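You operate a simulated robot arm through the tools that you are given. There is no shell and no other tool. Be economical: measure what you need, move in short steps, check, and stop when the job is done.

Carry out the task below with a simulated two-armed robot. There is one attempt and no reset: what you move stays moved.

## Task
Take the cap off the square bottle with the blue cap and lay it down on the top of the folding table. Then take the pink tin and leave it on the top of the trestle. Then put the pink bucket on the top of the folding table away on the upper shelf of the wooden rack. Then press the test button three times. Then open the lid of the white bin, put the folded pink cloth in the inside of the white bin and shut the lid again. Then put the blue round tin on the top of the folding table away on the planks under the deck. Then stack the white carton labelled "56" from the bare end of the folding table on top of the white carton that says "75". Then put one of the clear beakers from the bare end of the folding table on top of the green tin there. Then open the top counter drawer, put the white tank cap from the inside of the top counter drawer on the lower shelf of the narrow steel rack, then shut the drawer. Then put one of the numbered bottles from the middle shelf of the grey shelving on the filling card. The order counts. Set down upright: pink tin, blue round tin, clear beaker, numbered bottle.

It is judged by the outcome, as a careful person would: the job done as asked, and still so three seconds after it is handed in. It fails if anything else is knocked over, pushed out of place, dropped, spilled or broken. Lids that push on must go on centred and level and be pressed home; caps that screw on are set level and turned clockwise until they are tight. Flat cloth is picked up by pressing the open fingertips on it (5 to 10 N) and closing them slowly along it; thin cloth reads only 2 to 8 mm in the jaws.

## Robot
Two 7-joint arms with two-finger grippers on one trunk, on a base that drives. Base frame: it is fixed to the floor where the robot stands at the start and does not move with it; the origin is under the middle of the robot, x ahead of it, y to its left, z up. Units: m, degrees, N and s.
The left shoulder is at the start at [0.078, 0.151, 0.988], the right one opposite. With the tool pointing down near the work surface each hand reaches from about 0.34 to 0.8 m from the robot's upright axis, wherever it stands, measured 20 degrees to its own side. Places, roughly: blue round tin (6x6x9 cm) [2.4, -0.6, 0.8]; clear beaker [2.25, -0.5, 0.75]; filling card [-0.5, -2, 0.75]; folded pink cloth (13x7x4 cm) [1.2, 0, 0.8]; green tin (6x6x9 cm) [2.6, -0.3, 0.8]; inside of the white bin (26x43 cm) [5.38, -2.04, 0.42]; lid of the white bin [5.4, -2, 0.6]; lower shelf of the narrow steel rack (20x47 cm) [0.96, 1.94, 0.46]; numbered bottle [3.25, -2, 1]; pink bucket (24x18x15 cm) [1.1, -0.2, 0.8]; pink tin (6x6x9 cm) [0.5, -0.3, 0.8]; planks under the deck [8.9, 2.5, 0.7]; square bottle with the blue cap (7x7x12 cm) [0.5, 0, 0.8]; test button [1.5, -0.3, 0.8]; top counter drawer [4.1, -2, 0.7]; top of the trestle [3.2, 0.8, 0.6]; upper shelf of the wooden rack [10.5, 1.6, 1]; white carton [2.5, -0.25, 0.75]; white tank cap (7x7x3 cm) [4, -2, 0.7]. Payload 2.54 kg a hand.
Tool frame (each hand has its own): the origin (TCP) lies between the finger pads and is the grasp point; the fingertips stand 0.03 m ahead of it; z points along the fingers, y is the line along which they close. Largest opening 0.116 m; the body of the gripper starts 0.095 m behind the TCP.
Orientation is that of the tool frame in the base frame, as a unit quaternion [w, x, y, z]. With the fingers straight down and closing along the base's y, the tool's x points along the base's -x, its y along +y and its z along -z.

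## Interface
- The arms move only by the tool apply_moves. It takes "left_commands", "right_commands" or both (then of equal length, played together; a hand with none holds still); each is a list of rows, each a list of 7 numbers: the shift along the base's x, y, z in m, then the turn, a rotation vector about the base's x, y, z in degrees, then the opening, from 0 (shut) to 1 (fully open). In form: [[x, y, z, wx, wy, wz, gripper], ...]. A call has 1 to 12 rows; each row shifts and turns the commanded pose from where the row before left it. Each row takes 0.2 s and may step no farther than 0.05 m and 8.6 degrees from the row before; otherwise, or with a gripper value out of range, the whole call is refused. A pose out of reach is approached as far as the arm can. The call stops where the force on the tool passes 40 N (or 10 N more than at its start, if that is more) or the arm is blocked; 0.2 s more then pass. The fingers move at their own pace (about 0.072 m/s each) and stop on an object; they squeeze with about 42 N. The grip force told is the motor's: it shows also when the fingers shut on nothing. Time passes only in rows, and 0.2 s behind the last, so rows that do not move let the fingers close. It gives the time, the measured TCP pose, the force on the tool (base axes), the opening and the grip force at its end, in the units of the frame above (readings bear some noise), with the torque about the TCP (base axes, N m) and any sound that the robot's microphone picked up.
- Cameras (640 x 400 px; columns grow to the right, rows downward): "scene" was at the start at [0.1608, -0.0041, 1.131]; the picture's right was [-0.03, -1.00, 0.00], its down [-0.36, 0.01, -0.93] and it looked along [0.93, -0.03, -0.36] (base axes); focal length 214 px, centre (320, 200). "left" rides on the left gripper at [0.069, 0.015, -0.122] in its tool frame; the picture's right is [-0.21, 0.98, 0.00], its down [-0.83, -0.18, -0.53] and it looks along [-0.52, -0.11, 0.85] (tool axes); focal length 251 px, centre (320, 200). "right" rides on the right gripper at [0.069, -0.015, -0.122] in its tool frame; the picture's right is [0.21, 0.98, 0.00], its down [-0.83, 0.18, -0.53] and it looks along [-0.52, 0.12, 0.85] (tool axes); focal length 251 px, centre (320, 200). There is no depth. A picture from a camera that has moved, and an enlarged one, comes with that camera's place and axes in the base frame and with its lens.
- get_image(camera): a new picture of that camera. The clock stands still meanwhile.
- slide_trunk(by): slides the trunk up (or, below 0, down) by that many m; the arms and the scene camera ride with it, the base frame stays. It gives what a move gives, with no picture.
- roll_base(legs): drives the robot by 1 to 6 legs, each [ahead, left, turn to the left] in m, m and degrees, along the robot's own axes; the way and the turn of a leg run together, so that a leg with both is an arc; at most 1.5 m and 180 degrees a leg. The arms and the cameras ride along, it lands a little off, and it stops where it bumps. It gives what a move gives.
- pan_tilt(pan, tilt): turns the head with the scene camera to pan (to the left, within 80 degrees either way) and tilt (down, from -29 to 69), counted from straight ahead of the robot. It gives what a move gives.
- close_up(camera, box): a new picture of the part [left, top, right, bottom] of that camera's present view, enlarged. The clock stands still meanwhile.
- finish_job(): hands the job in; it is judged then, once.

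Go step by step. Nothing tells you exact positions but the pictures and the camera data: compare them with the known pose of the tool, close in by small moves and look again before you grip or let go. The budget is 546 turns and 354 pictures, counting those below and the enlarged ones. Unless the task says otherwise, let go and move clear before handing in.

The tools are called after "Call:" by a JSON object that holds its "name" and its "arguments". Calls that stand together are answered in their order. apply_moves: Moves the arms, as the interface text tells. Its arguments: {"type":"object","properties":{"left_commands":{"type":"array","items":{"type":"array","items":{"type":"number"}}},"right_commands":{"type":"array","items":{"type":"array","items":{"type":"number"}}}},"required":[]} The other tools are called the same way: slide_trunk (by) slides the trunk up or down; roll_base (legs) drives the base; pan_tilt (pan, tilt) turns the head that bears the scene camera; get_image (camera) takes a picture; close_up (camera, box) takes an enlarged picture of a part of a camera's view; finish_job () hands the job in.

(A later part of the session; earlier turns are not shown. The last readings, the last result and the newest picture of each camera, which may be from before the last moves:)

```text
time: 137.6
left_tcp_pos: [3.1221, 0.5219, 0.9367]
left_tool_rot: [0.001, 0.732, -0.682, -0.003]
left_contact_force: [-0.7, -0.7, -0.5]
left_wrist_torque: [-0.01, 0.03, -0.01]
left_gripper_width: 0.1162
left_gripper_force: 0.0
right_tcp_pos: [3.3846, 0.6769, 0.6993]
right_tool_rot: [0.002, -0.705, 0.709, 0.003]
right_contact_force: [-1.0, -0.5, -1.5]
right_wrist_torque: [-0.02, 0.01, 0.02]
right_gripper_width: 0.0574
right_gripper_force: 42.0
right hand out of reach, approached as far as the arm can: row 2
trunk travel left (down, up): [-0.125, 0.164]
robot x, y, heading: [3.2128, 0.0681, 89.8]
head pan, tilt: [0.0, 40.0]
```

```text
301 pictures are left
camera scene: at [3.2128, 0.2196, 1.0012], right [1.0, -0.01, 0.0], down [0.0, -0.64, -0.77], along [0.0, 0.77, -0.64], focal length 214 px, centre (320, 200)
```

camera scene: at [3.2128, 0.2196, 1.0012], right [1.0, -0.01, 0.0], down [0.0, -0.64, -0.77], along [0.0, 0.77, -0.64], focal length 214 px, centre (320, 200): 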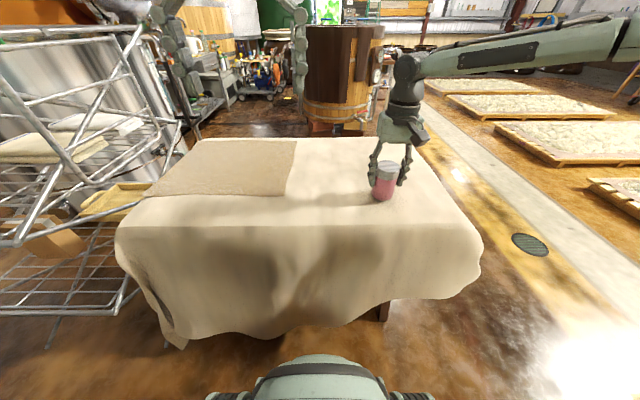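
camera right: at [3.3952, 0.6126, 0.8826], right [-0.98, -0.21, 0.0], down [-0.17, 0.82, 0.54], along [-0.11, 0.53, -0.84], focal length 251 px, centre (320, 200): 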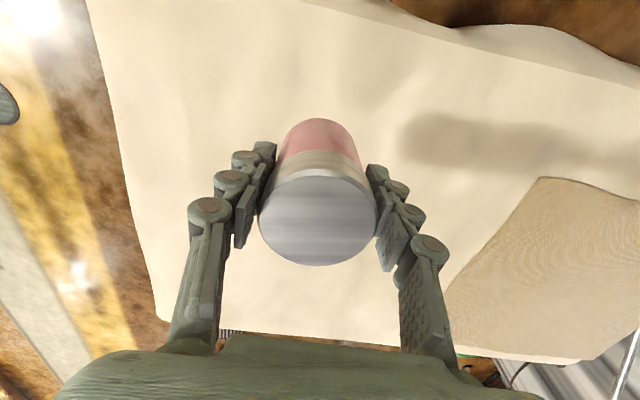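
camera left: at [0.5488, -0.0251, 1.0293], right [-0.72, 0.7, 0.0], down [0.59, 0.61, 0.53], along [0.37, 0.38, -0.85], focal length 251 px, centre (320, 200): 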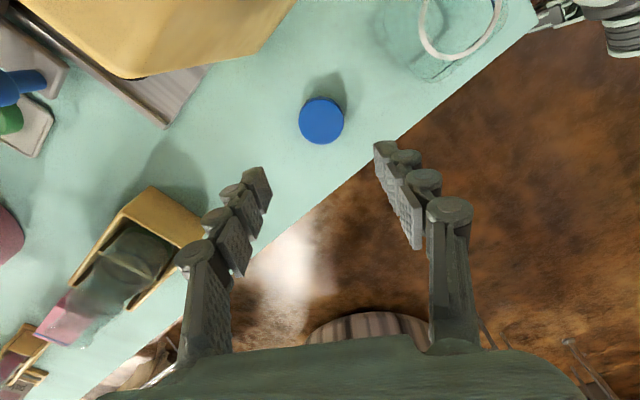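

Call:
{"name": "apply_moves", "arguments": {"right_commands": [[0, 0, -0.005, 0, 0, 0, 0.2], [0, 0, -0.005, 0, 0, 0, 0.2], [0, 0, -0.005, 0, 0, 0, 0.2], [0, 0, 0, 0, 0, 0, 0.2]]}}

Call:
{"name": "close_up", "arguments": {"camera": "scene", "box": [340, 150, 440, 220]}}

```text
time: 138.6
left_tcp_pos: [3.1213, 0.5223, 0.9366]
left_tool_rot: [0.001, 0.731, -0.682, -0.002]
left_contact_force: [0.6, 0.1, -0.7]
left_wrist_torque: [0.02, 0.01, 0.0]
left_gripper_width: 0.1159
left_gripper_force: 0.0
right_tcp_pos: [3.3867, 0.6737, 0.684]
right_tool_rot: [0.002, -0.704, 0.71, 0.003]
right_contact_force: [0.2, 0.6, 0.0]
right_wrist_torque: [0.02, -0.05, 0.02]
right_gripper_width: 0.0576
right_gripper_force: 42.6
right hand out of reach, approached as far as the arm can: row 1
trunk travel left (down, up): [-0.125, 0.164]
robot x, y, heading: [3.2137, 0.0689, 89.9]
head pan, tilt: [0.0, 40.0]
```

```text
5.71 times, centred on (390, 185) of scene
camera zoom: at [3.2128, 0.2195, 1.0012], right [1.0, -0.01, 0.0], down [0.0, -0.64, -0.77], along [0.0, 0.77, -0.64], focal length 1226 px, centre (-80, 286)
```

zoom: 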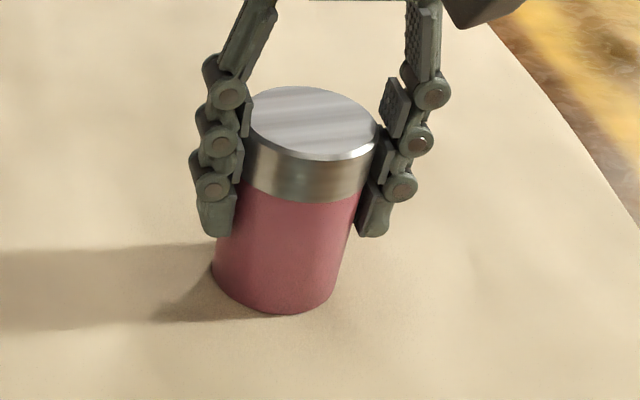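

Call:
{"name": "apply_moves", "arguments": {"right_commands": [[0, 0, -0.002, 0, 0, 0, 0.2], [0, 0, -0.002, 0, 0, 0, 0.2], [0, 0, 0, 0, 0, 0, 0.2]]}}

```text
time: 139.4
left_tcp_pos: [3.1214, 0.5229, 0.9392]
left_tool_rot: [-0.001, 0.731, -0.682, -0.004]
left_contact_force: [-0.1, 0.3, 0.2]
left_wrist_torque: [-0.01, -0.02, -0.02]
left_gripper_width: 0.1159
left_gripper_force: 0.0
right_tcp_pos: [3.3867, 0.6728, 0.6847]
right_tool_rot: [0.003, -0.704, 0.71, 0.006]
right_contact_force: [1.6, 2.8, 22.6]
right_wrist_torque: [-0.33, -0.21, 0.03]
right_gripper_width: 0.0578
right_gripper_force: 41.9
trunk travel left (down, up): [-0.125, 0.164]
robot x, y, heading: [3.2123, 0.0685, 89.6]
head pan, tilt: [0.0, 40.0]
```

Touched down. I'll ease off a hair, release slowly and rise.

Call:
{"name": "apply_moves", "arguments": {"right_commands": [[0, 0, 0.002, 0, 0, 0, 0.2], [0, 0, 0, 0, 0, 0, 0.55], [0, 0, 0, 0, 0, 0, 0.75], [0, 0, 0, 0, 0, 0, 0.75], [0, 0, 0.03, 0, 0, 0, 0.75], [0, 0, 0.04, 0, 0, 0, 0.75], [0, -0.01, 0.04, 0, 0, 0, 0.75], [0, -0.04, 0.02, 0, 0, 0, 0.75], [0, -0.04, 0.02, 0, 0, 0, 0.75], [0, -0.04, 0.02, 0, 0, 0, 0.75], [0, -0.04, 0.02, 0, 0, 0, 0.75]]}}

Call:
{"name": "get_image", "arguments": {"camera": "scene"}}

```text
time: 141.8
left_tcp_pos: [3.123, 0.5231, 0.937]
left_tool_rot: [0.0, 0.731, -0.682, -0.003]
left_contact_force: [-0.8, 0.6, -0.1]
left_wrist_torque: [-0.01, 0.02, 0.0]
left_gripper_width: 0.1159
left_gripper_force: 0.0
right_tcp_pos: [3.3854, 0.505, 0.8717]
right_tool_rot: [0.001, -0.704, 0.71, 0.002]
right_contact_force: [0.3, 0.0, 0.6]
right_wrist_torque: [0.01, 0.0, 0.0]
right_gripper_width: 0.0869
right_gripper_force: 0.0
trunk travel left (down, up): [-0.125, 0.164]
robot x, y, heading: [3.2106, 0.0645, 90.0]
head pan, tilt: [0.0, 40.0]
```

```text
299 pictures are left
camera scene: at [3.2127, 0.2192, 1.0012], right [1.0, -0.01, 0.0], down [0.0, -0.64, -0.77], along [0.0, 0.77, -0.64], focal length 214 px, centre (320, 200)
```

scene: 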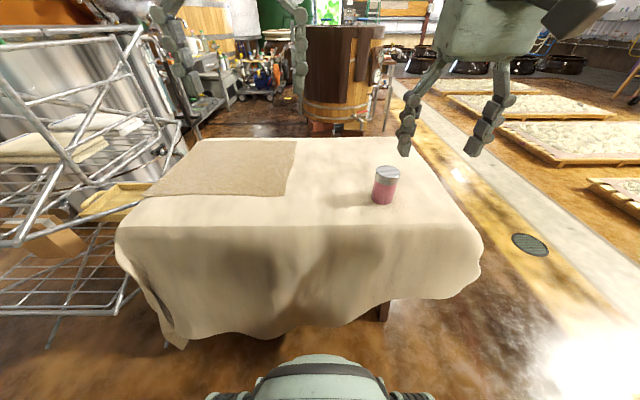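

The tin stands upright on the trestle. Next is the pink bucket: I'll back into the right aisle and travel along to x≈1.1, facing the table.

Call:
{"name": "slide_trunk", "arguments": {"by": 0.1}}

Call:
{"name": "roll_base", "arguments": {"legs": [[-1.25, 0, 0], [0, 1.1, 0], [0, 1.0, 0]]}}

Call:
{"name": "get_image", "arguments": {"camera": "scene"}}

```text
time: 143.1
left_tcp_pos: [3.1214, 0.5219, 1.0367]
left_tool_rot: [0.001, 0.732, -0.682, -0.003]
left_contact_force: [-0.3, 0.7, -1.1]
left_wrist_torque: [-0.02, -0.01, 0.02]
left_gripper_width: 0.116
left_gripper_force: 0.0
right_tcp_pos: [3.3862, 0.5061, 0.9716]
right_tool_rot: [0.001, -0.705, 0.709, 0.002]
right_contact_force: [0.5, -0.5, 0.6]
right_wrist_torque: [-0.04, 0.0, 0.02]
right_gripper_width: 0.0871
right_gripper_force: 0.0
trunk travel left (down, up): [-0.225, 0.064]
robot x, y, heading: [3.2132, 0.0666, 89.6]
head pan, tilt: [0.0, 40.0]
```

```text
time: 169.4
left_tcp_pos: [1.0074, -0.6838, 1.0375]
left_tool_rot: [0.001, 0.729, -0.685, -0.003]
left_contact_force: [-0.1, -0.1, -0.3]
left_wrist_torque: [0.0, 0.04, 0.01]
left_gripper_width: 0.1158
left_gripper_force: 0.2
right_tcp_pos: [1.2706, -0.7035, 0.9711]
right_tool_rot: [0.002, -0.701, 0.713, 0.001]
right_contact_force: [-0.1, 0.1, 0.0]
right_wrist_torque: [-0.01, -0.04, 0.03]
right_gripper_width: 0.0871
right_gripper_force: 0.0
trunk travel left (down, up): [-0.225, 0.064]
robot x, y, heading: [1.0915, -1.1406, 89.4]
head pan, tilt: [0.0, 40.0]
```

```text
298 pictures are left
camera scene: at [1.0959, -0.9881, 1.1012], right [1.0, -0.01, 0.0], down [-0.01, -0.64, -0.77], along [0.01, 0.77, -0.64], focal length 214 px, centre (320, 200)
```

scene: 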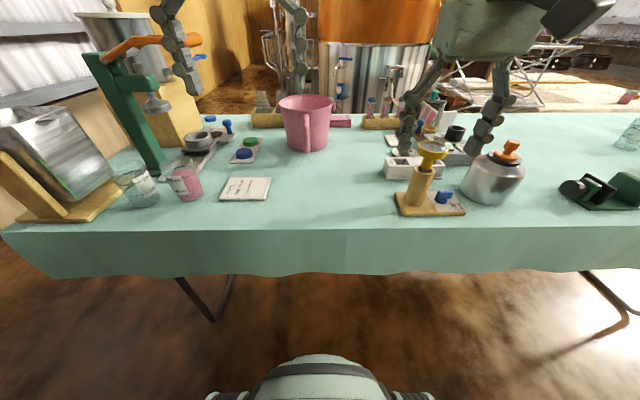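

The pink bucket stands at about (1.05, -0.22) with its handle toward me. I'll zoom in on it and the surrounding items.

Call:
{"name": "close_up", "arguments": {"camera": "scene", "box": [220, 70, 400, 180]}}

Call:
{"name": "close_up", "arguments": {"camera": "scene", "box": [360, 80, 560, 230]}}

Call:
{"name": "get_image", "arguments": {"camera": "left"}}

```text
3.56 times, centred on (310, 125) of scene
camera zoom: at [1.0959, -0.9881, 1.1012], right [1.0, -0.01, 0.0], down [-0.01, -0.64, -0.77], along [0.01, 0.77, -0.64], focal length 763 px, centre (356, 467)
```

zoom: 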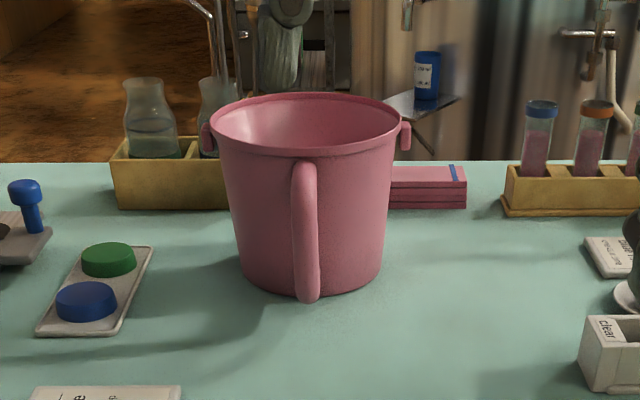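

```text
2.67 times, centred on (460, 155) of scene
camera zoom: at [1.0959, -0.9881, 1.1012], right [1.0, -0.01, 0.0], down [-0.01, -0.64, -0.77], along [0.01, 0.77, -0.64], focal length 572 px, centre (-53, 320)
```

zoom: 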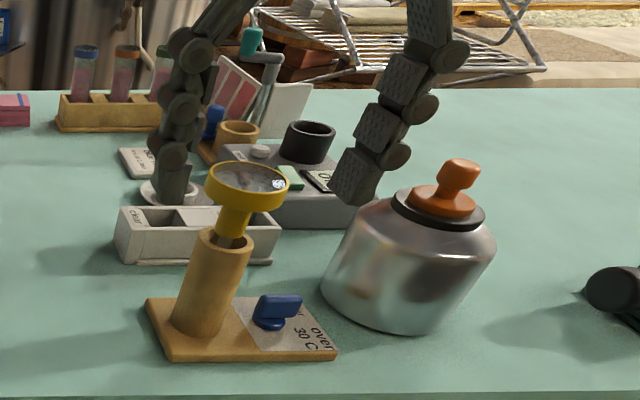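

```text
295 pictures are left
camera left: at [0.9971, -0.7551, 1.1593], right [-0.99, 0.15, 0.01], down [0.13, 0.83, 0.54], along [0.08, 0.53, -0.84], focal length 251 px, centre (320, 200)
```

left: 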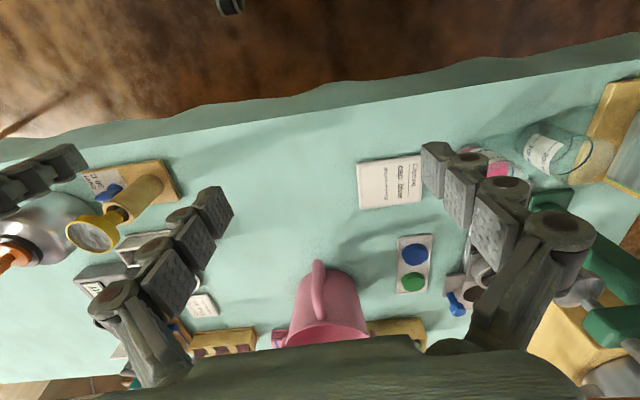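

I'll pinch the bucket's rim on its near-right side, clear of the handle. First I'll raise the right hand, then drive 0.2 m closer.

Call:
{"name": "apply_moves", "arguments": {"right_commands": [[-0.02, 0, 0.03, 0, 0, -8, 0.5], [-0.03, 0, 0.02, 0, 0, -8, 0.5], [-0.03, 0, 0.02, 0, 0, -8, 0.5], [-0.03, 0, 0, 0, 0, -8, 0.5], [-0.03, 0, 0, 0, 0, -8, 0.5], [0, 0, 0, 0, 0, -8, 0.5], [0, 0, 0, 0, 0, -7, 0.5]]}}

Call:
{"name": "roll_base", "arguments": {"legs": [[0.2, 0, 0.6]]}}

Call:
{"name": "get_image", "arguments": {"camera": "right"}}

Call:
{"name": "get_image", "arguments": {"camera": "scene"}}

```text
time: 171.0
left_tcp_pos: [1.0074, -0.6843, 1.0372]
left_tool_rot: [0.001, 0.729, -0.684, -0.003]
left_contact_force: [0.6, 0.5, -0.2]
left_wrist_torque: [-0.01, -0.03, 0.02]
left_gripper_width: 0.116
left_gripper_force: 0.0
right_tcp_pos: [1.1949, -0.7161, 1.0402]
right_tool_rot: [0.002, -0.292, 0.956, 0.002]
right_contact_force: [0.2, 0.3, -0.1]
right_wrist_torque: [0.03, -0.01, 0.0]
right_gripper_width: 0.0578
right_gripper_force: 0.1
right hand out of reach, approached as far as the arm can: row 4, 5
trunk travel left (down, up): [-0.225, 0.064]
robot x, y, heading: [1.0972, -1.1387, 89.3]
head pan, tilt: [0.0, 40.0]
```

```text
time: 172.6
left_tcp_pos: [1.0033, -0.4881, 1.038]
left_tool_rot: [0.001, 0.733, -0.68, -0.003]
left_contact_force: [-0.1, 0.5, 0.1]
left_wrist_torque: [-0.02, 0.01, -0.01]
left_gripper_width: 0.1159
left_gripper_force: 0.0
right_tcp_pos: [1.1909, -0.5173, 1.0402]
right_tool_rot: [0.002, -0.299, 0.954, 0.001]
right_contact_force: [0.4, 0.0, 0.1]
right_wrist_torque: [-0.01, 0.04, 0.01]
right_gripper_width: 0.0581
right_gripper_force: 0.1
trunk travel left (down, up): [-0.225, 0.064]
robot x, y, heading: [1.0966, -0.9479, 89.8]
head pan, tilt: [0.0, 40.0]
```

```text
294 pictures are left
camera right: at [1.1426, -0.5679, 1.1613], right [-0.73, 0.68, 0.0], down [0.57, 0.62, 0.54], along [0.37, 0.39, -0.84], focal length 251 px, centre (320, 200)
```

right: 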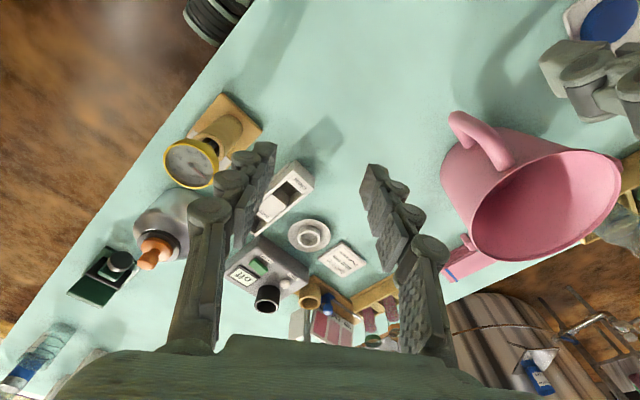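

```text
293 pictures are left
camera scene: at [1.0957, -0.7915, 1.1011], right [1.0, 0.0, 0.0], down [0.0, -0.64, -0.77], along [0.0, 0.77, -0.64], focal length 214 px, centre (320, 200)
```

scene: 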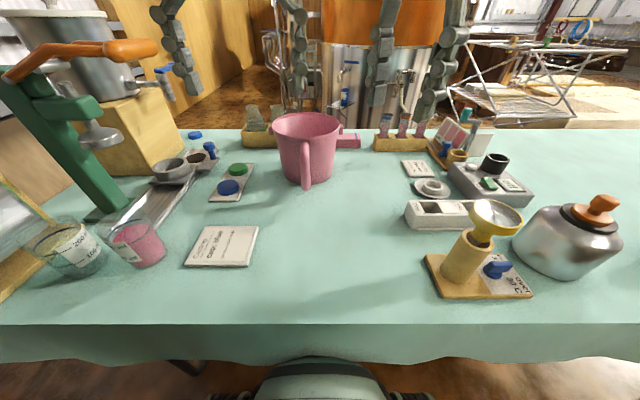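

The bucket rim centre is at about (1.056, -0.235), radius 0.09. I'll move the left hand aside and bring the right one over the near-right rim.

Call:
{"name": "apply_moves", "arguments": {"left_commands": [[-0.03, -0.02, 0, 0, 0, 0, 1], [-0.03, -0.02, 0, 0, 0, 0, 1], [-0.03, -0.02, 0, 0, 0, 0, 1], [-0.03, -0.02, 0, 0, 0, 0, 1], [-0.02, 0, 0, 0, 0, 0, 1], [0, 0, 0, 0, 0, 0, 1]], "right_commands": [[0, 0.03, -0.015, 0, 0, 0, 0.5], [-0.01, 0.035, -0.015, 0, 0, 0, 0.5], [-0.02, 0.035, -0.015, 0, 0, 0, 0.5], [-0.02, 0.035, -0.015, 0, 0, 0, 0.5], [-0.02, 0.035, -0.01, 0, 0, 0, 0.5], [-0.014, 0.035, -0.01, 0, 0, 0, 0.5]]}}

Call:
{"name": "get_image", "arguments": {"camera": "right"}}

Call:
{"name": "get_image", "arguments": {"camera": "scene"}}

```text
time: 174.0
left_tcp_pos: [0.8625, -0.5696, 1.0372]
left_tool_rot: [0.001, 0.732, -0.681, -0.003]
left_contact_force: [-0.2, 0.3, 0.2]
left_wrist_torque: [0.0, -0.02, 0.01]
left_gripper_width: 0.1161
left_gripper_force: 0.0
right_tcp_pos: [1.2156, -0.4179, 0.9968]
right_tool_rot: [0.001, -0.297, 0.955, 0.002]
right_contact_force: [0.1, 0.3, -0.7]
right_wrist_torque: [0.0, -0.02, -0.01]
right_gripper_width: 0.058
right_gripper_force: 0.1
right hand out of reach, approached as far as the arm can: row 2, 3, 4, 5, 6
trunk travel left (down, up): [-0.225, 0.064]
robot x, y, heading: [1.0958, -0.9436, 89.9]
head pan, tilt: [0.0, 40.0]
```

```text
292 pictures are left
camera right: at [1.1677, -0.4691, 1.118], right [-0.73, 0.68, 0.0], down [0.57, 0.62, 0.54], along [0.37, 0.4, -0.84], focal length 251 px, centre (320, 200)
```

right: 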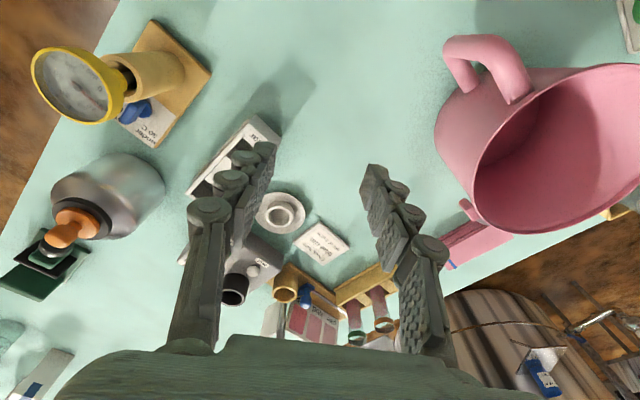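

```text
291 pictures are left
camera scene: at [1.0955, -0.7925, 1.1013], right [1.0, 0.0, 0.0], down [0.0, -0.64, -0.77], along [0.0, 0.77, -0.64], focal length 214 px, centre (320, 200)
```

scene: 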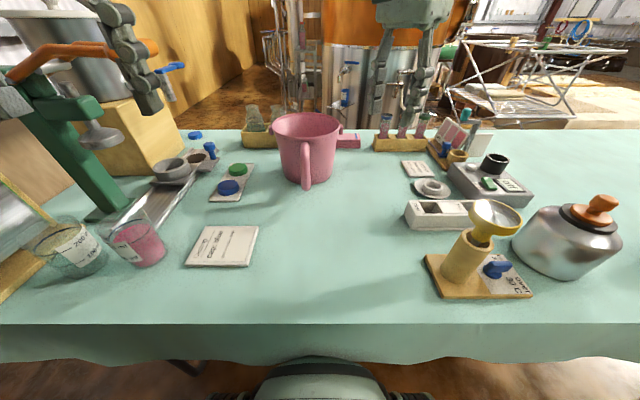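

The reach is short dead ahead, so I'll use the left hand on the near-left rim with the robot shifted right. First I'll retract the right hand and rotate the left.

Call:
{"name": "apply_moves", "arguments": {"left_commands": [[0, 0, 0, 0, 0, 8.5, 0.5], [0, 0, 0, 0, 0, 8.5, 0.5], [0, 0, 0, 0, 0, 8.5, 0.5], [0, 0, 0, 0, 0, 8.5, 0.5], [0, 0, 0, 0, 0, 8.5, 0.5], [0, 0, 0, 0, 0, 8.5, 0.5]], "right_commands": [[0, -0.03, 0.02, 0, 0, 8, 0.5], [0, -0.03, 0.02, 0, 0, 8, 0.5], [0, -0.03, 0.02, 0, 0, 8, 0.5], [0, -0.03, 0.01, 0, 0, 8, 0.5], [0, -0.02, 0, 0, 0, 8, 0.5], [0, 0, 0, 0, 0, 8, 0.5]]}}

Call:
{"name": "roll_base", "arguments": {"legs": [[0.03, -0.12, 0]]}}

Call:
{"name": "get_image", "arguments": {"camera": "left"}}

```text
time: 175.4
left_tcp_pos: [0.8643, -0.5696, 1.0362]
left_tool_rot: [0.001, 0.955, -0.297, -0.002]
left_contact_force: [-0.5, 0.3, -0.7]
left_wrist_torque: [-0.06, 0.01, 0.02]
left_gripper_width: 0.0581
left_gripper_force: 0.1
right_tcp_pos: [1.2171, -0.5571, 1.0677]
right_tool_rot: [0.002, -0.662, 0.749, 0.002]
right_contact_force: [-0.5, 0.3, -0.3]
right_wrist_torque: [0.0, 0.03, 0.01]
right_gripper_width: 0.058
right_gripper_force: 0.1
trunk travel left (down, up): [-0.225, 0.064]
robot x, y, heading: [1.0941, -0.9441, 90.0]
head pan, tilt: [0.0, 40.0]
```

```text
time: 177.2
left_tcp_pos: [0.984, -0.5397, 1.0369]
left_tool_rot: [0.002, 0.954, -0.3, -0.003]
left_contact_force: [-0.1, 0.7, 0.7]
left_wrist_torque: [-0.04, 0.01, -0.01]
left_gripper_width: 0.058
left_gripper_force: 0.1
right_tcp_pos: [1.3358, -0.5274, 1.0675]
right_tool_rot: [0.002, -0.661, 0.75, 0.002]
right_contact_force: [-0.1, 0.0, -0.9]
right_wrist_torque: [0.01, 0.0, 0.0]
right_gripper_width: 0.0581
right_gripper_force: 0.0
trunk travel left (down, up): [-0.225, 0.064]
robot x, y, heading: [1.2121, -0.9128, 90.1]
head pan, tilt: [0.0, 40.0]
```

```text
290 pictures are left
camera left: at [1.0328, -0.5918, 1.1592], right [-0.73, -0.68, 0.01], down [-0.57, 0.62, 0.54], along [-0.37, 0.39, -0.84], focal length 251 px, centre (320, 200)
```

left: 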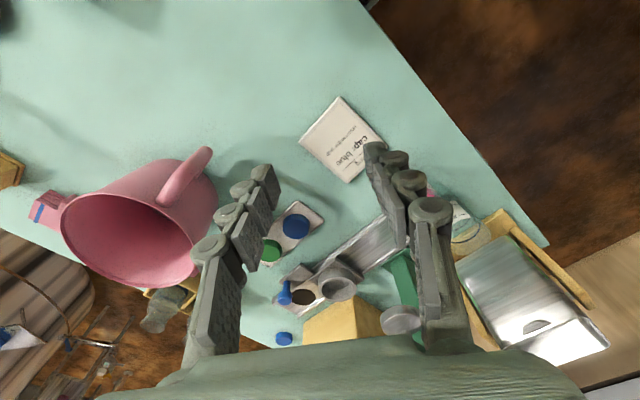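

Call:
{"name": "apply_moves", "arguments": {"left_commands": [[0, 0.035, -0.025, 0, 0, 0, 0.5], [0, 0.035, -0.025, 0, 0, 0, 0.5], [0.005, 0.04, -0.015, 0, 0, 0, 0.5], [0.006, 0.04, -0.01, 0, 0, 0, 0.5], [0.006, 0.04, 0, 0, 0, 0, 0.5], [0.008, 0.04, 0, 0, 0, 0, 0.5]]}}

Call:
{"name": "get_image", "arguments": {"camera": "left"}}

```text
time: 178.6
left_tcp_pos: [1.0093, -0.3089, 0.9605]
left_tool_rot: [0.001, 0.954, -0.3, -0.002]
left_contact_force: [-1.5, -0.1, 0.1]
left_wrist_torque: [0.02, -0.03, 0.01]
left_gripper_width: 0.058
left_gripper_force: 0.0
right_tcp_pos: [1.3368, -0.5282, 1.0673]
right_tool_rot: [0.001, -0.66, 0.751, 0.002]
right_contact_force: [0.9, -0.1, 0.6]
right_wrist_torque: [-0.05, 0.0, 0.03]
right_gripper_width: 0.0578
right_gripper_force: 0.1
trunk travel left (down, up): [-0.225, 0.064]
robot x, y, heading: [1.2167, -0.9124, 89.9]
head pan, tilt: [0.0, 40.0]
```

```text
289 pictures are left
camera left: at [1.0576, -0.3603, 1.0833], right [-0.73, -0.68, 0.01], down [-0.57, 0.62, 0.54], along [-0.37, 0.39, -0.84], focal length 251 px, centre (320, 200)
```

left: 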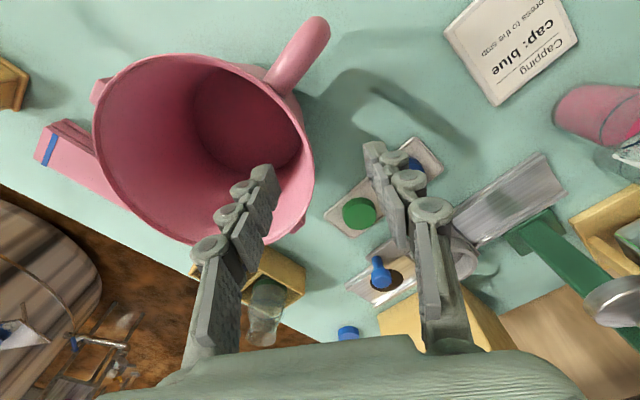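

The rim wall lies between the fingers. I'll nudge inward, descend and close.

Call:
{"name": "apply_moves", "arguments": {"left_commands": [[0.004, 0.006, -0.02, 0, 0, 0, 0.5], [0, 0, -0.03, 0, 0, 0, 0.5], [0, 0, -0.025, 0, 0, 0, 0.5]]}}

Call:
{"name": "get_image", "arguments": {"camera": "left"}}

Call:
{"name": "close_up", "arguments": {"camera": "scene", "box": [180, 80, 380, 205]}}

```text
time: 179.4
left_tcp_pos: [1.0124, -0.3036, 0.8869]
left_tool_rot: [0.003, 0.955, -0.298, -0.002]
left_contact_force: [0.6, -0.4, -0.2]
left_wrist_torque: [0.0, -0.01, 0.01]
left_gripper_width: 0.0579
left_gripper_force: 0.0
right_tcp_pos: [1.3358, -0.5274, 1.0682]
right_tool_rot: [0.002, -0.662, 0.75, 0.002]
right_contact_force: [0.5, 1.4, -0.1]
right_wrist_torque: [0.01, 0.03, 0.02]
right_gripper_width: 0.0583
right_gripper_force: 0.0
trunk travel left (down, up): [-0.225, 0.064]
robot x, y, heading: [1.2139, -0.9109, 89.9]
head pan, tilt: [0.0, 40.0]
```

```text
288 pictures are left
camera left: at [1.0611, -0.3553, 1.0092], right [-0.73, -0.68, 0.01], down [-0.57, 0.62, 0.54], along [-0.37, 0.39, -0.84], focal length 251 px, centre (320, 200)
```

left: 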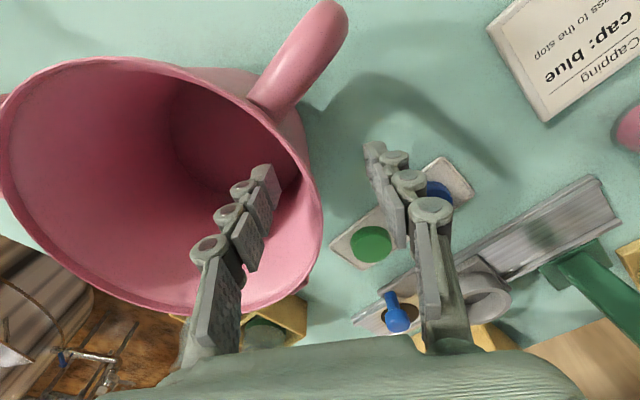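

```text
3.20 times, centred on (280, 142) of scene
camera zoom: at [1.2157, -0.7621, 1.1012], right [1.0, 0.0, 0.0], down [0.0, -0.64, -0.77], along [0.0, 0.77, -0.64], focal length 686 px, centre (448, 384)
```

zoom: 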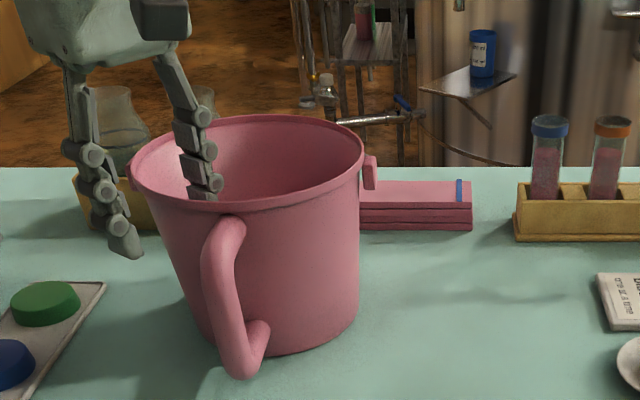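

Call:
{"name": "apply_moves", "arguments": {"left_commands": [[0, 0, -0.01, 0, 0, 0, 0.5], [0, 0, 0, 0, 0, 0, 0.2], [0, 0, 0, 0, 0, 0, 0], [0, 0, 0, 0, 0, 0, 0], [0, 0, 0, 0, 0, 0, 0]]}}

Call:
{"name": "get_image", "arguments": {"camera": "left"}}

```text
time: 180.6
left_tcp_pos: [1.0138, -0.3021, 0.8789]
left_tool_rot: [0.0, 0.954, -0.299, -0.002]
left_contact_force: [3.1, 1.3, 4.1]
left_wrist_torque: [1.04, -0.76, -0.04]
left_gripper_width: 0.0114
left_gripper_force: 38.1
right_tcp_pos: [1.3374, -0.5281, 1.0673]
right_tool_rot: [0.002, -0.661, 0.751, 0.003]
right_contact_force: [0.8, 0.6, -0.5]
right_wrist_torque: [0.01, 0.01, -0.02]
right_gripper_width: 0.0579
right_gripper_force: 0.0
trunk travel left (down, up): [-0.225, 0.064]
robot x, y, heading: [1.2137, -0.912, 89.6]
head pan, tilt: [0.0, 40.0]
```

```text
286 pictures are left
camera left: at [1.0617, -0.3562, 1.0004], right [-0.73, -0.68, 0.0], down [-0.57, 0.62, 0.54], along [-0.37, 0.39, -0.84], focal length 251 px, centre (320, 200)
```

left: 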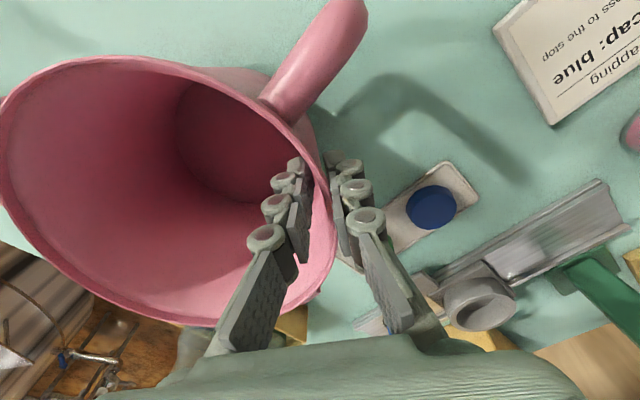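

Gripped the rim. I'll lift a little and check.

Call:
{"name": "apply_moves", "arguments": {"left_commands": [[0, 0, 0.01, 0, 0, 0, 0], [0, 0, 0.015, 0, 0, 0, 0], [0, 0, 0.02, 0, 0, 0, 0], [0, 0, 0.02, 0, 0, 0, 0], [0, 0, 0, 0, 0, 0, 0]]}}

Call:
{"name": "close_up", "arguments": {"camera": "scene", "box": [180, 60, 380, 185]}}

```text
time: 181.8
left_tcp_pos: [1.013, -0.3046, 0.9414]
left_tool_rot: [0.002, 0.954, -0.299, -0.001]
left_contact_force: [-0.3, -0.1, -2.0]
left_wrist_torque: [-0.17, 0.14, 0.03]
left_gripper_width: 0.0085
left_gripper_force: 36.7
right_tcp_pos: [1.3362, -0.527, 1.0674]
right_tool_rot: [0.001, -0.661, 0.75, 0.002]
right_contact_force: [-0.3, 0.3, -0.4]
right_wrist_torque: [-0.02, -0.04, 0.0]
right_gripper_width: 0.0583
right_gripper_force: 0.0
trunk travel left (down, up): [-0.225, 0.064]
robot x, y, heading: [1.2158, -0.9152, 89.9]
head pan, tilt: [0.0, 40.0]
```

```text
3.20 times, centred on (280, 122) of scene
camera zoom: at [1.2157, -0.762, 1.1011], right [1.0, 0.0, 0.0], down [0.0, -0.64, -0.77], along [0.0, 0.77, -0.64], focal length 686 px, centre (448, 448)
```

zoom: 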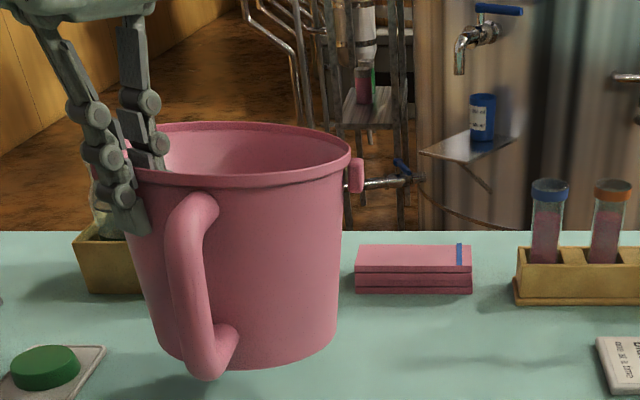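

The bucket is lifted and light. I'll raise it more and back the robot away from the table.

Call:
{"name": "apply_moves", "arguments": {"left_commands": [[0, -0.01, 0.03, 0, 0, 0, 0], [0, -0.02, 0.03, 0, 0, 0, 0], [0, -0.03, 0.02, 0, 0, 0, 0], [0, -0.03, 0, 0, 0, 0, 0]]}}

Call:
{"name": "roll_base", "arguments": {"legs": [[-0.3, 0, 0]]}}

Call:
{"name": "pan_tilt", "arguments": {"pan": 0, "tilt": 15}}

Call:
{"name": "get_image", "arguments": {"camera": "scene"}}

```text
time: 182.8
left_tcp_pos: [1.0131, -0.3935, 1.0227]
left_tool_rot: [0.002, 0.954, -0.298, -0.003]
left_contact_force: [0.1, 0.2, -2.8]
left_wrist_torque: [-0.19, 0.12, 0.01]
left_gripper_width: 0.0085
left_gripper_force: 36.2
right_tcp_pos: [1.3361, -0.5275, 1.0678]
right_tool_rot: [0.003, -0.661, 0.75, 0.001]
right_contact_force: [-0.2, -0.1, -0.9]
right_wrist_torque: [0.04, -0.01, 0.02]
right_gripper_width: 0.058
right_gripper_force: 0.2
trunk travel left (down, up): [-0.225, 0.064]
robot x, y, heading: [1.2189, -0.9146, 89.8]
head pan, tilt: [0.0, 40.0]
```

```text
time: 184.8
left_tcp_pos: [1.0123, -0.6944, 1.0232]
left_tool_rot: [0.002, 0.954, -0.3, -0.002]
left_contact_force: [0.1, 0.0, -2.1]
left_wrist_torque: [-0.13, 0.08, -0.01]
left_gripper_width: 0.0082
left_gripper_force: 36.7
right_tcp_pos: [1.3363, -0.8292, 1.0665]
right_tool_rot: [0.001, -0.66, 0.751, 0.002]
right_contact_force: [0.5, -0.3, -0.6]
right_wrist_torque: [0.01, 0.02, -0.02]
right_gripper_width: 0.0579
right_gripper_force: 0.1
trunk travel left (down, up): [-0.225, 0.064]
robot x, y, heading: [1.215, -1.2171, 89.8]
head pan, tilt: [0.0, 40.0]
```

```text
time: 185.7
left_tcp_pos: [1.012, -0.6959, 1.0225]
left_tool_rot: [0.003, 0.955, -0.298, -0.003]
left_contact_force: [-0.3, 0.2, -1.8]
left_wrist_torque: [-0.14, 0.07, 0.01]
left_gripper_width: 0.0086
left_gripper_force: 36.5
right_tcp_pos: [1.335, -0.8291, 1.0676]
right_tool_rot: [0.002, -0.66, 0.751, 0.002]
right_contact_force: [0.2, 0.2, 0.0]
right_wrist_torque: [0.03, 0.0, -0.01]
right_gripper_width: 0.0581
right_gripper_force: 0.0
trunk travel left (down, up): [-0.225, 0.064]
robot x, y, heading: [1.2154, -1.2132, 89.8]
head pan, tilt: [0.0, 15.0]
```

```text
284 pictures are left
camera scene: at [1.215, -1.0551, 1.1406], right [1.0, 0.0, 0.0], down [0.0, -0.26, -0.97], along [0.0, 0.97, -0.26], focal length 214 px, centre (320, 200)
```

scene: 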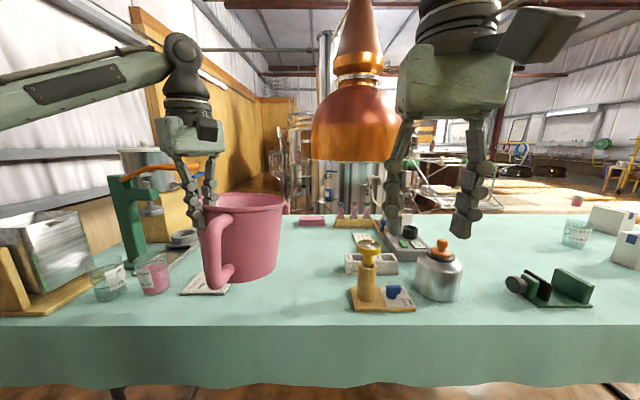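

I'll back off a bit more, turn toward +x, and look toward the far rack.

Call:
{"name": "roll_base", "arguments": {"legs": [[-0.12, 0, 0], [0, 0, -90]]}}

Call:
{"name": "get_image", "arguments": {"camera": "scene"}}

```text
time: 190.9
left_tcp_pos: [1.7379, -1.1412, 1.0225]
left_tool_rot: [0.0, -0.456, 0.89, 0.003]
left_contact_force: [0.4, -0.5, -2.5]
left_wrist_torque: [0.12, 0.17, 0.0]
left_gripper_width: 0.0088
left_gripper_force: 36.6
right_tcp_pos: [1.5984, -1.463, 1.0684]
right_tool_rot: [0.003, 0.072, 0.997, 0.0]
right_contact_force: [0.7, 0.2, 0.5]
right_wrist_torque: [-0.01, 0.0, -0.03]
right_gripper_width: 0.0578
right_gripper_force: 0.0
trunk travel left (down, up): [-0.225, 0.064]
robot x, y, heading: [1.2131, -1.3335, -1.0]
head pan, tilt: [0.0, 15.0]
```

```text
283 pictures are left
camera scene: at [1.3758, -1.3404, 1.1407], right [-0.02, -1.0, 0.0], down [-0.26, 0.01, -0.97], along [0.97, -0.02, -0.26], focal length 214 px, centre (320, 200)
```

scene: 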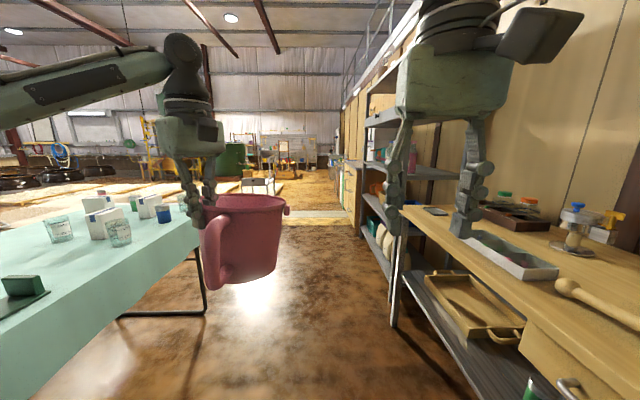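

Call:
{"name": "roll_base", "arguments": {"legs": [[1.0, 0.12, 1.0], [1.5, 0.0, 0]]}}

Call:
{"name": "get_image", "arguments": {"camera": "scene"}}

```text
time: 203.1
left_tcp_pos: [4.222, -1.0112, 1.0215]
left_tool_rot: [0.0, -0.467, 0.884, 0.003]
left_contact_force: [-0.1, 1.4, -2.7]
left_wrist_torque: [0.08, 0.15, 0.01]
left_gripper_width: 0.0088
left_gripper_force: 36.9
right_tcp_pos: [4.0902, -1.3362, 1.0669]
right_tool_rot: [0.003, 0.059, 0.998, 0.001]
right_contact_force: [-0.7, 0.9, -0.1]
right_wrist_torque: [0.01, 0.01, 0.0]
right_gripper_width: 0.0581
right_gripper_force: 0.1
trunk travel left (down, up): [-0.225, 0.064]
robot x, y, heading: [3.7009, -1.2163, 0.3]
head pan, tilt: [0.0, 15.0]
```

```text
282 pictures are left
camera scene: at [3.8646, -1.2191, 1.1407], right [0.01, -1.0, 0.0], down [-0.26, 0.0, -0.97], along [0.97, 0.01, -0.26], focal length 214 px, centre (320, 200)
```

scene: 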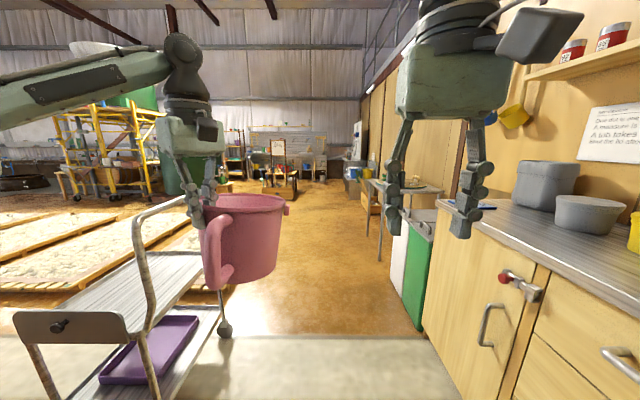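

Call:
{"name": "roll_base", "arguments": {"legs": [[1.5, -0.03, 0], [1.0, 0, 0]]}}

Call:
{"name": "get_image", "arguments": {"camera": "scene"}}

```text
refused: leg 1 is longer than a leg can be; nothing moved
```

```text
281 pictures are left
camera scene: at [3.8646, -1.2191, 1.1407], right [0.01, -1.0, 0.0], down [-0.26, 0.0, -0.97], along [0.97, 0.01, -0.26], focal length 214 px, centre (320, 200)
```

scene: 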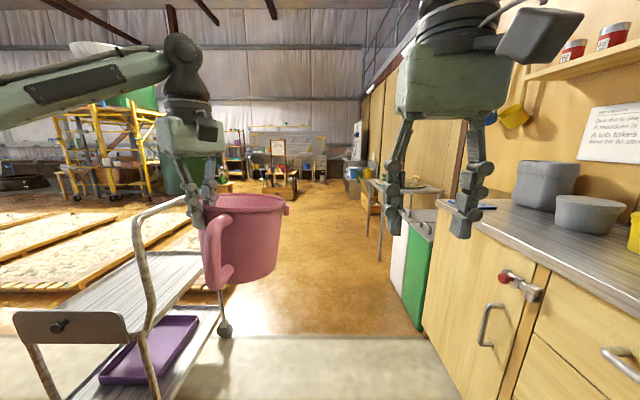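

Call:
{"name": "roll_base", "arguments": {"legs": [[1.45, -0.03, 0], [1.1, 0, 0]]}}

Call:
{"name": "get_image", "arguments": {"camera": "scene"}}

```text
time: 215.6
left_tcp_pos: [6.7855, -1.0134, 1.0226]
left_tool_rot: [0.001, -0.468, 0.884, 0.003]
left_contact_force: [0.8, -0.4, -2.5]
left_wrist_torque: [0.08, 0.18, 0.04]
left_gripper_width: 0.0089
left_gripper_force: 36.5
right_tcp_pos: [6.6554, -1.339, 1.0661]
right_tool_rot: [0.003, 0.058, 0.998, 0.001]
right_contact_force: [-0.6, 0.0, 0.0]
right_wrist_torque: [0.0, 0.03, 0.06]
right_gripper_width: 0.0581
right_gripper_force: 0.0
trunk travel left (down, up): [-0.225, 0.064]
robot x, y, heading: [6.2669, -1.222, 0.5]
head pan, tilt: [0.0, 15.0]
```

```text
280 pictures are left
camera scene: at [6.4292, -1.2225, 1.1407], right [0.01, -1.0, 0.0], down [-0.26, 0.0, -0.97], along [0.97, 0.01, -0.26], focal length 214 px, centre (320, 200)
```

scene: 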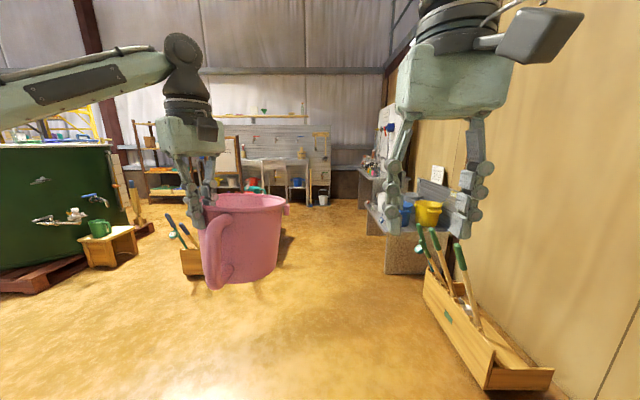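

Call:
{"name": "close_up", "arguments": {"camera": "scene", "box": [110, 100, 350, 250]}}

```text
2.67 times, centred on (230, 175) of scene
camera zoom: at [6.4292, -1.2225, 1.1407], right [0.01, -1.0, 0.0], down [-0.26, 0.0, -0.97], along [0.97, 0.01, -0.26], focal length 572 px, centre (560, 267)
```

zoom: 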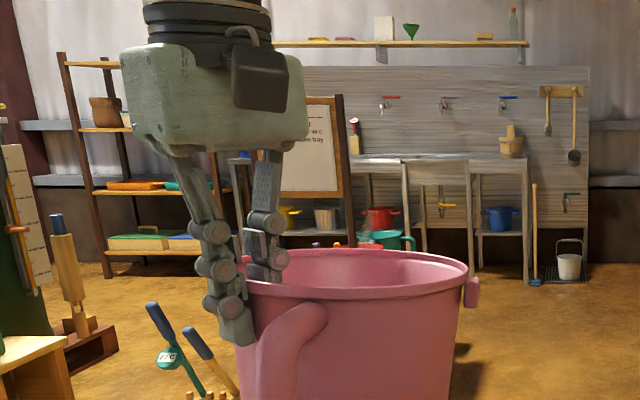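

The wooden rack is at the far left, with pots on its upper shelf. I'll drive to the open floor in front of it, passing right of the tool box.

Call:
{"name": "roll_base", "arguments": {"legs": [[1.4, 0.1, 0], [1.4, 0.1, 0]]}}

Call:
{"name": "pan_tilt", "arguments": {"pan": 50, "tilt": 15}}

Call:
{"name": "get_image", "arguments": {"camera": "scene"}}

```text
time: 229.2
left_tcp_pos: [9.5848, -0.7795, 1.0221]
left_tool_rot: [0.0, -0.468, 0.884, 0.004]
left_contact_force: [-0.2, -0.2, -2.8]
left_wrist_torque: [0.1, 0.14, 0.0]
left_gripper_width: 0.0084
left_gripper_force: 36.2
right_tcp_pos: [9.4563, -1.1043, 1.0668]
right_tool_rot: [0.003, 0.056, 0.998, 0.001]
right_contact_force: [-1.2, -0.2, 0.4]
right_wrist_torque: [0.0, -0.01, 0.01]
right_gripper_width: 0.0584
right_gripper_force: 0.0
trunk travel left (down, up): [-0.225, 0.064]
robot x, y, heading: [9.0679, -0.9882, 0.9]
head pan, tilt: [0.0, 15.0]
```

```text
time: 230.4
left_tcp_pos: [9.5867, -0.7782, 1.0226]
left_tool_rot: [0.0, -0.469, 0.883, 0.003]
left_contact_force: [0.0, -1.2, -2.1]
left_wrist_torque: [0.13, 0.13, 0.0]
left_gripper_width: 0.0084
left_gripper_force: 36.3
right_tcp_pos: [9.4565, -1.1048, 1.0668]
right_tool_rot: [0.003, 0.057, 0.998, 0.001]
right_contact_force: [-0.3, -0.4, 0.3]
right_wrist_torque: [-0.01, 0.04, 0.0]
right_gripper_width: 0.0582
right_gripper_force: 0.0
trunk travel left (down, up): [-0.225, 0.064]
robot x, y, heading: [9.0672, -0.9875, 0.4]
head pan, tilt: [50.0, 15.0]
```

```text
278 pictures are left
camera scene: at [9.1959, -0.917, 1.1407], right [0.77, -0.64, 0.0], down [-0.16, -0.2, -0.97], along [0.61, 0.75, -0.26], focal length 214 px, centre (320, 200)
```

scene: 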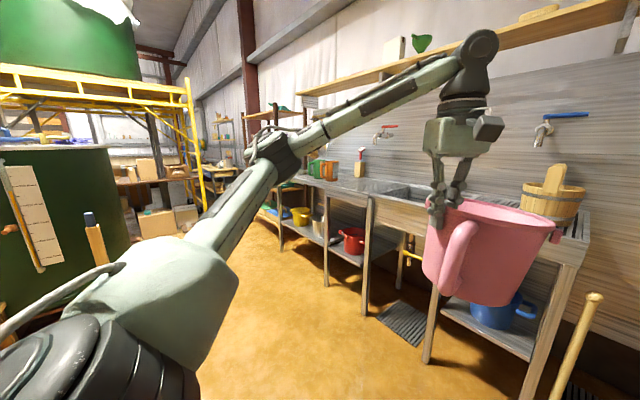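

Call:
{"name": "roll_base", "arguments": {"legs": [[0, 1.1, 0]]}}

Call:
{"name": "get_image", "arguments": {"camera": "scene"}}

Call:
{"name": "pan_tilt", "arguments": {"pan": 15, "tilt": 10}}

Call:
{"name": "get_image", "arguments": {"camera": "scene"}}

```text
time: 233.3
left_tcp_pos: [9.5844, -0.6604, 1.0211]
left_tool_rot: [0.0, -0.471, 0.882, 0.005]
left_contact_force: [0.8, -0.4, -1.9]
left_wrist_torque: [0.1, 0.17, -0.02]
left_gripper_width: 0.0085
left_gripper_force: 36.3
right_tcp_pos: [9.4559, -0.9859, 1.0672]
right_tool_rot: [0.003, 0.054, 0.999, 0.0]
right_contact_force: [-0.3, -0.1, 0.2]
right_wrist_torque: [0.0, 0.01, 0.05]
right_gripper_width: 0.0581
right_gripper_force: 0.1
trunk travel left (down, up): [-0.225, 0.064]
robot x, y, heading: [9.07, -0.8718, 1.0]
head pan, tilt: [50.0, 15.0]
stopped in leg 1: the robot was blocked; the commanded pose is now the measured one
```

```text
277 pictures are left
camera scene: at [9.1956, -0.801, 1.1407], right [0.77, -0.63, 0.0], down [-0.16, -0.2, -0.97], along [0.61, 0.75, -0.26], focal length 214 px, centre (320, 200)
```

scene: 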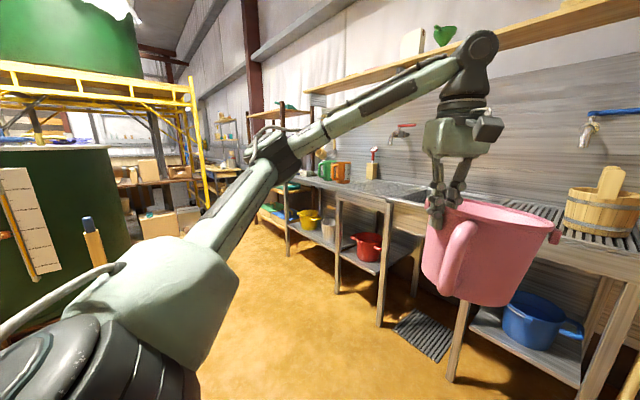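

```text
time: 234.3
left_tcp_pos: [9.5857, -0.6605, 1.0211]
left_tool_rot: [0.0, -0.471, 0.882, 0.004]
left_contact_force: [0.3, -0.4, -3.0]
left_wrist_torque: [0.1, 0.15, -0.01]
left_gripper_width: 0.0084
left_gripper_force: 36.1
right_tcp_pos: [9.4567, -0.9874, 1.0665]
right_tool_rot: [0.003, 0.054, 0.999, 0.0]
right_contact_force: [0.2, -0.1, -1.2]
right_wrist_torque: [0.0, -0.01, 0.02]
right_gripper_width: 0.0581
right_gripper_force: 0.0
trunk travel left (down, up): [-0.225, 0.064]
robot x, y, heading: [9.0634, -0.8751, 0.9]
head pan, tilt: [15.0, 10.0]
```

```text
276 pictures are left
camera scene: at [9.2259, -0.8477, 1.1488], right [0.27, -0.96, 0.0], down [-0.17, -0.05, -0.98], along [0.95, 0.27, -0.17], focal length 214 px, centre (320, 200)
```

scene: 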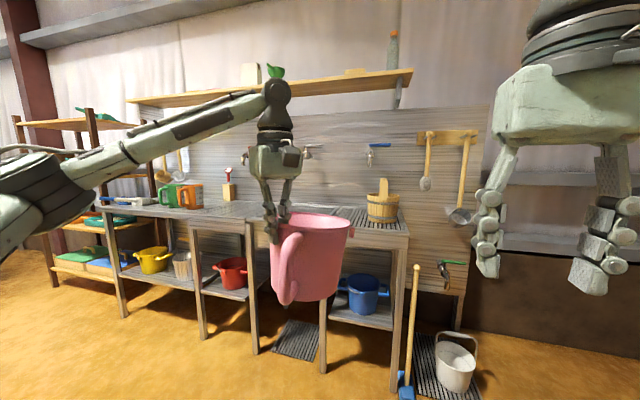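

The strafe was blocked by something on the left. I'll look there.

Call:
{"name": "pan_tilt", "arguments": {"pan": 78, "tilt": 45}}

Call:
{"name": "get_image", "arguments": {"camera": "scene"}}

```text
time: 235.6
left_tcp_pos: [9.5849, -0.6601, 1.0225]
left_tool_rot: [0.0, -0.471, 0.882, 0.004]
left_contact_force: [-0.7, 0.0, -2.5]
left_wrist_torque: [0.13, 0.14, 0.02]
left_gripper_width: 0.0085
left_gripper_force: 36.6
right_tcp_pos: [9.4567, -0.9864, 1.0682]
right_tool_rot: [0.003, 0.054, 0.999, -0.001]
right_contact_force: [-0.3, -1.1, 1.5]
right_wrist_torque: [0.03, 0.03, 0.0]
right_gripper_width: 0.0581
right_gripper_force: 0.1
trunk travel left (down, up): [-0.225, 0.064]
robot x, y, heading: [9.0639, -0.8733, 0.9]
head pan, tilt: [78.0, 45.0]
```

```text
275 pictures are left
camera scene: at [9.1524, -0.7933, 1.0939], right [0.98, -0.2, 0.0], down [-0.14, -0.69, -0.71], along [0.14, 0.69, -0.71], focal length 214 px, centre (320, 200)
```

scene: 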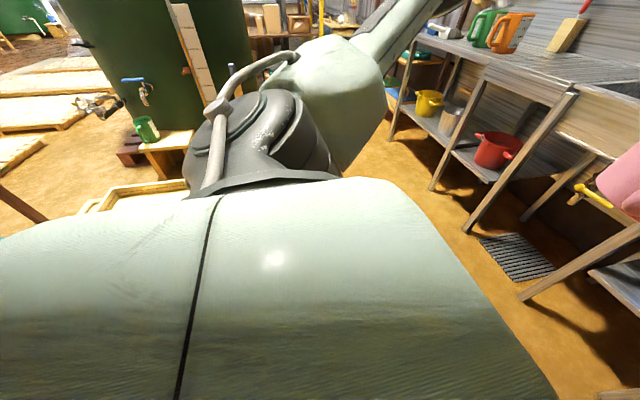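

Call:
{"name": "roll_base", "arguments": {"legs": [[0, -0.35, 0], [0, 0, 75]]}}

Call:
{"name": "pan_tilt", "arguments": {"pan": 0, "tilt": 30}}

Call:
{"name": "get_image", "arguments": {"camera": "scene"}}

```text
time: 242.8
left_tcp_pos: [8.9985, -0.6648, 1.0214]
left_tool_rot: [0.002, 0.912, -0.411, -0.003]
left_contact_force: [-0.4, 0.2, -3.0]
left_wrist_torque: [-0.11, 0.13, 0.02]
left_gripper_width: 0.0086
left_gripper_force: 35.9
right_tcp_pos: [9.2809, -0.8711, 1.0679]
right_tool_rot: [0.003, -0.567, 0.824, 0.001]
right_contact_force: [0.3, 0.4, -0.7]
right_wrist_torque: [0.0, 0.0, -0.01]
right_gripper_width: 0.0579
right_gripper_force: 0.1
trunk travel left (down, up): [-0.225, 0.064]
robot x, y, heading: [9.0745, -1.2181, 75.8]
head pan, tilt: [78.0, 45.0]
```

```text
time: 244.3
left_tcp_pos: [9.0004, -0.6637, 1.0228]
left_tool_rot: [0.003, 0.912, -0.41, -0.003]
left_contact_force: [-1.4, -0.2, -2.4]
left_wrist_torque: [-0.12, 0.13, 0.0]
left_gripper_width: 0.0085
left_gripper_force: 36.0
right_tcp_pos: [9.2815, -0.8725, 1.0673]
right_tool_rot: [0.002, -0.567, 0.823, 0.002]
right_contact_force: [0.3, -0.9, -0.1]
right_wrist_torque: [0.04, 0.01, 0.01]
right_gripper_width: 0.0578
right_gripper_force: 0.2
trunk travel left (down, up): [-0.225, 0.064]
robot x, y, heading: [9.0733, -1.2188, 76.3]
head pan, tilt: [0.0, 30.0]
```

```text
274 pictures are left
camera scene: at [9.1112, -1.0652, 1.1165], right [0.97, -0.24, 0.0], down [-0.12, -0.49, -0.87], along [0.21, 0.84, -0.5], focal length 214 px, centre (320, 200)
```

scene: 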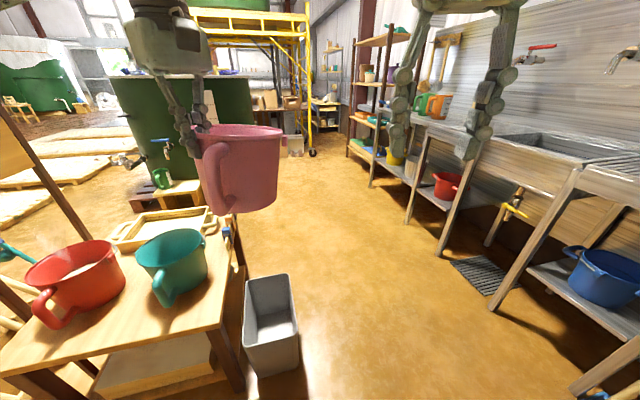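

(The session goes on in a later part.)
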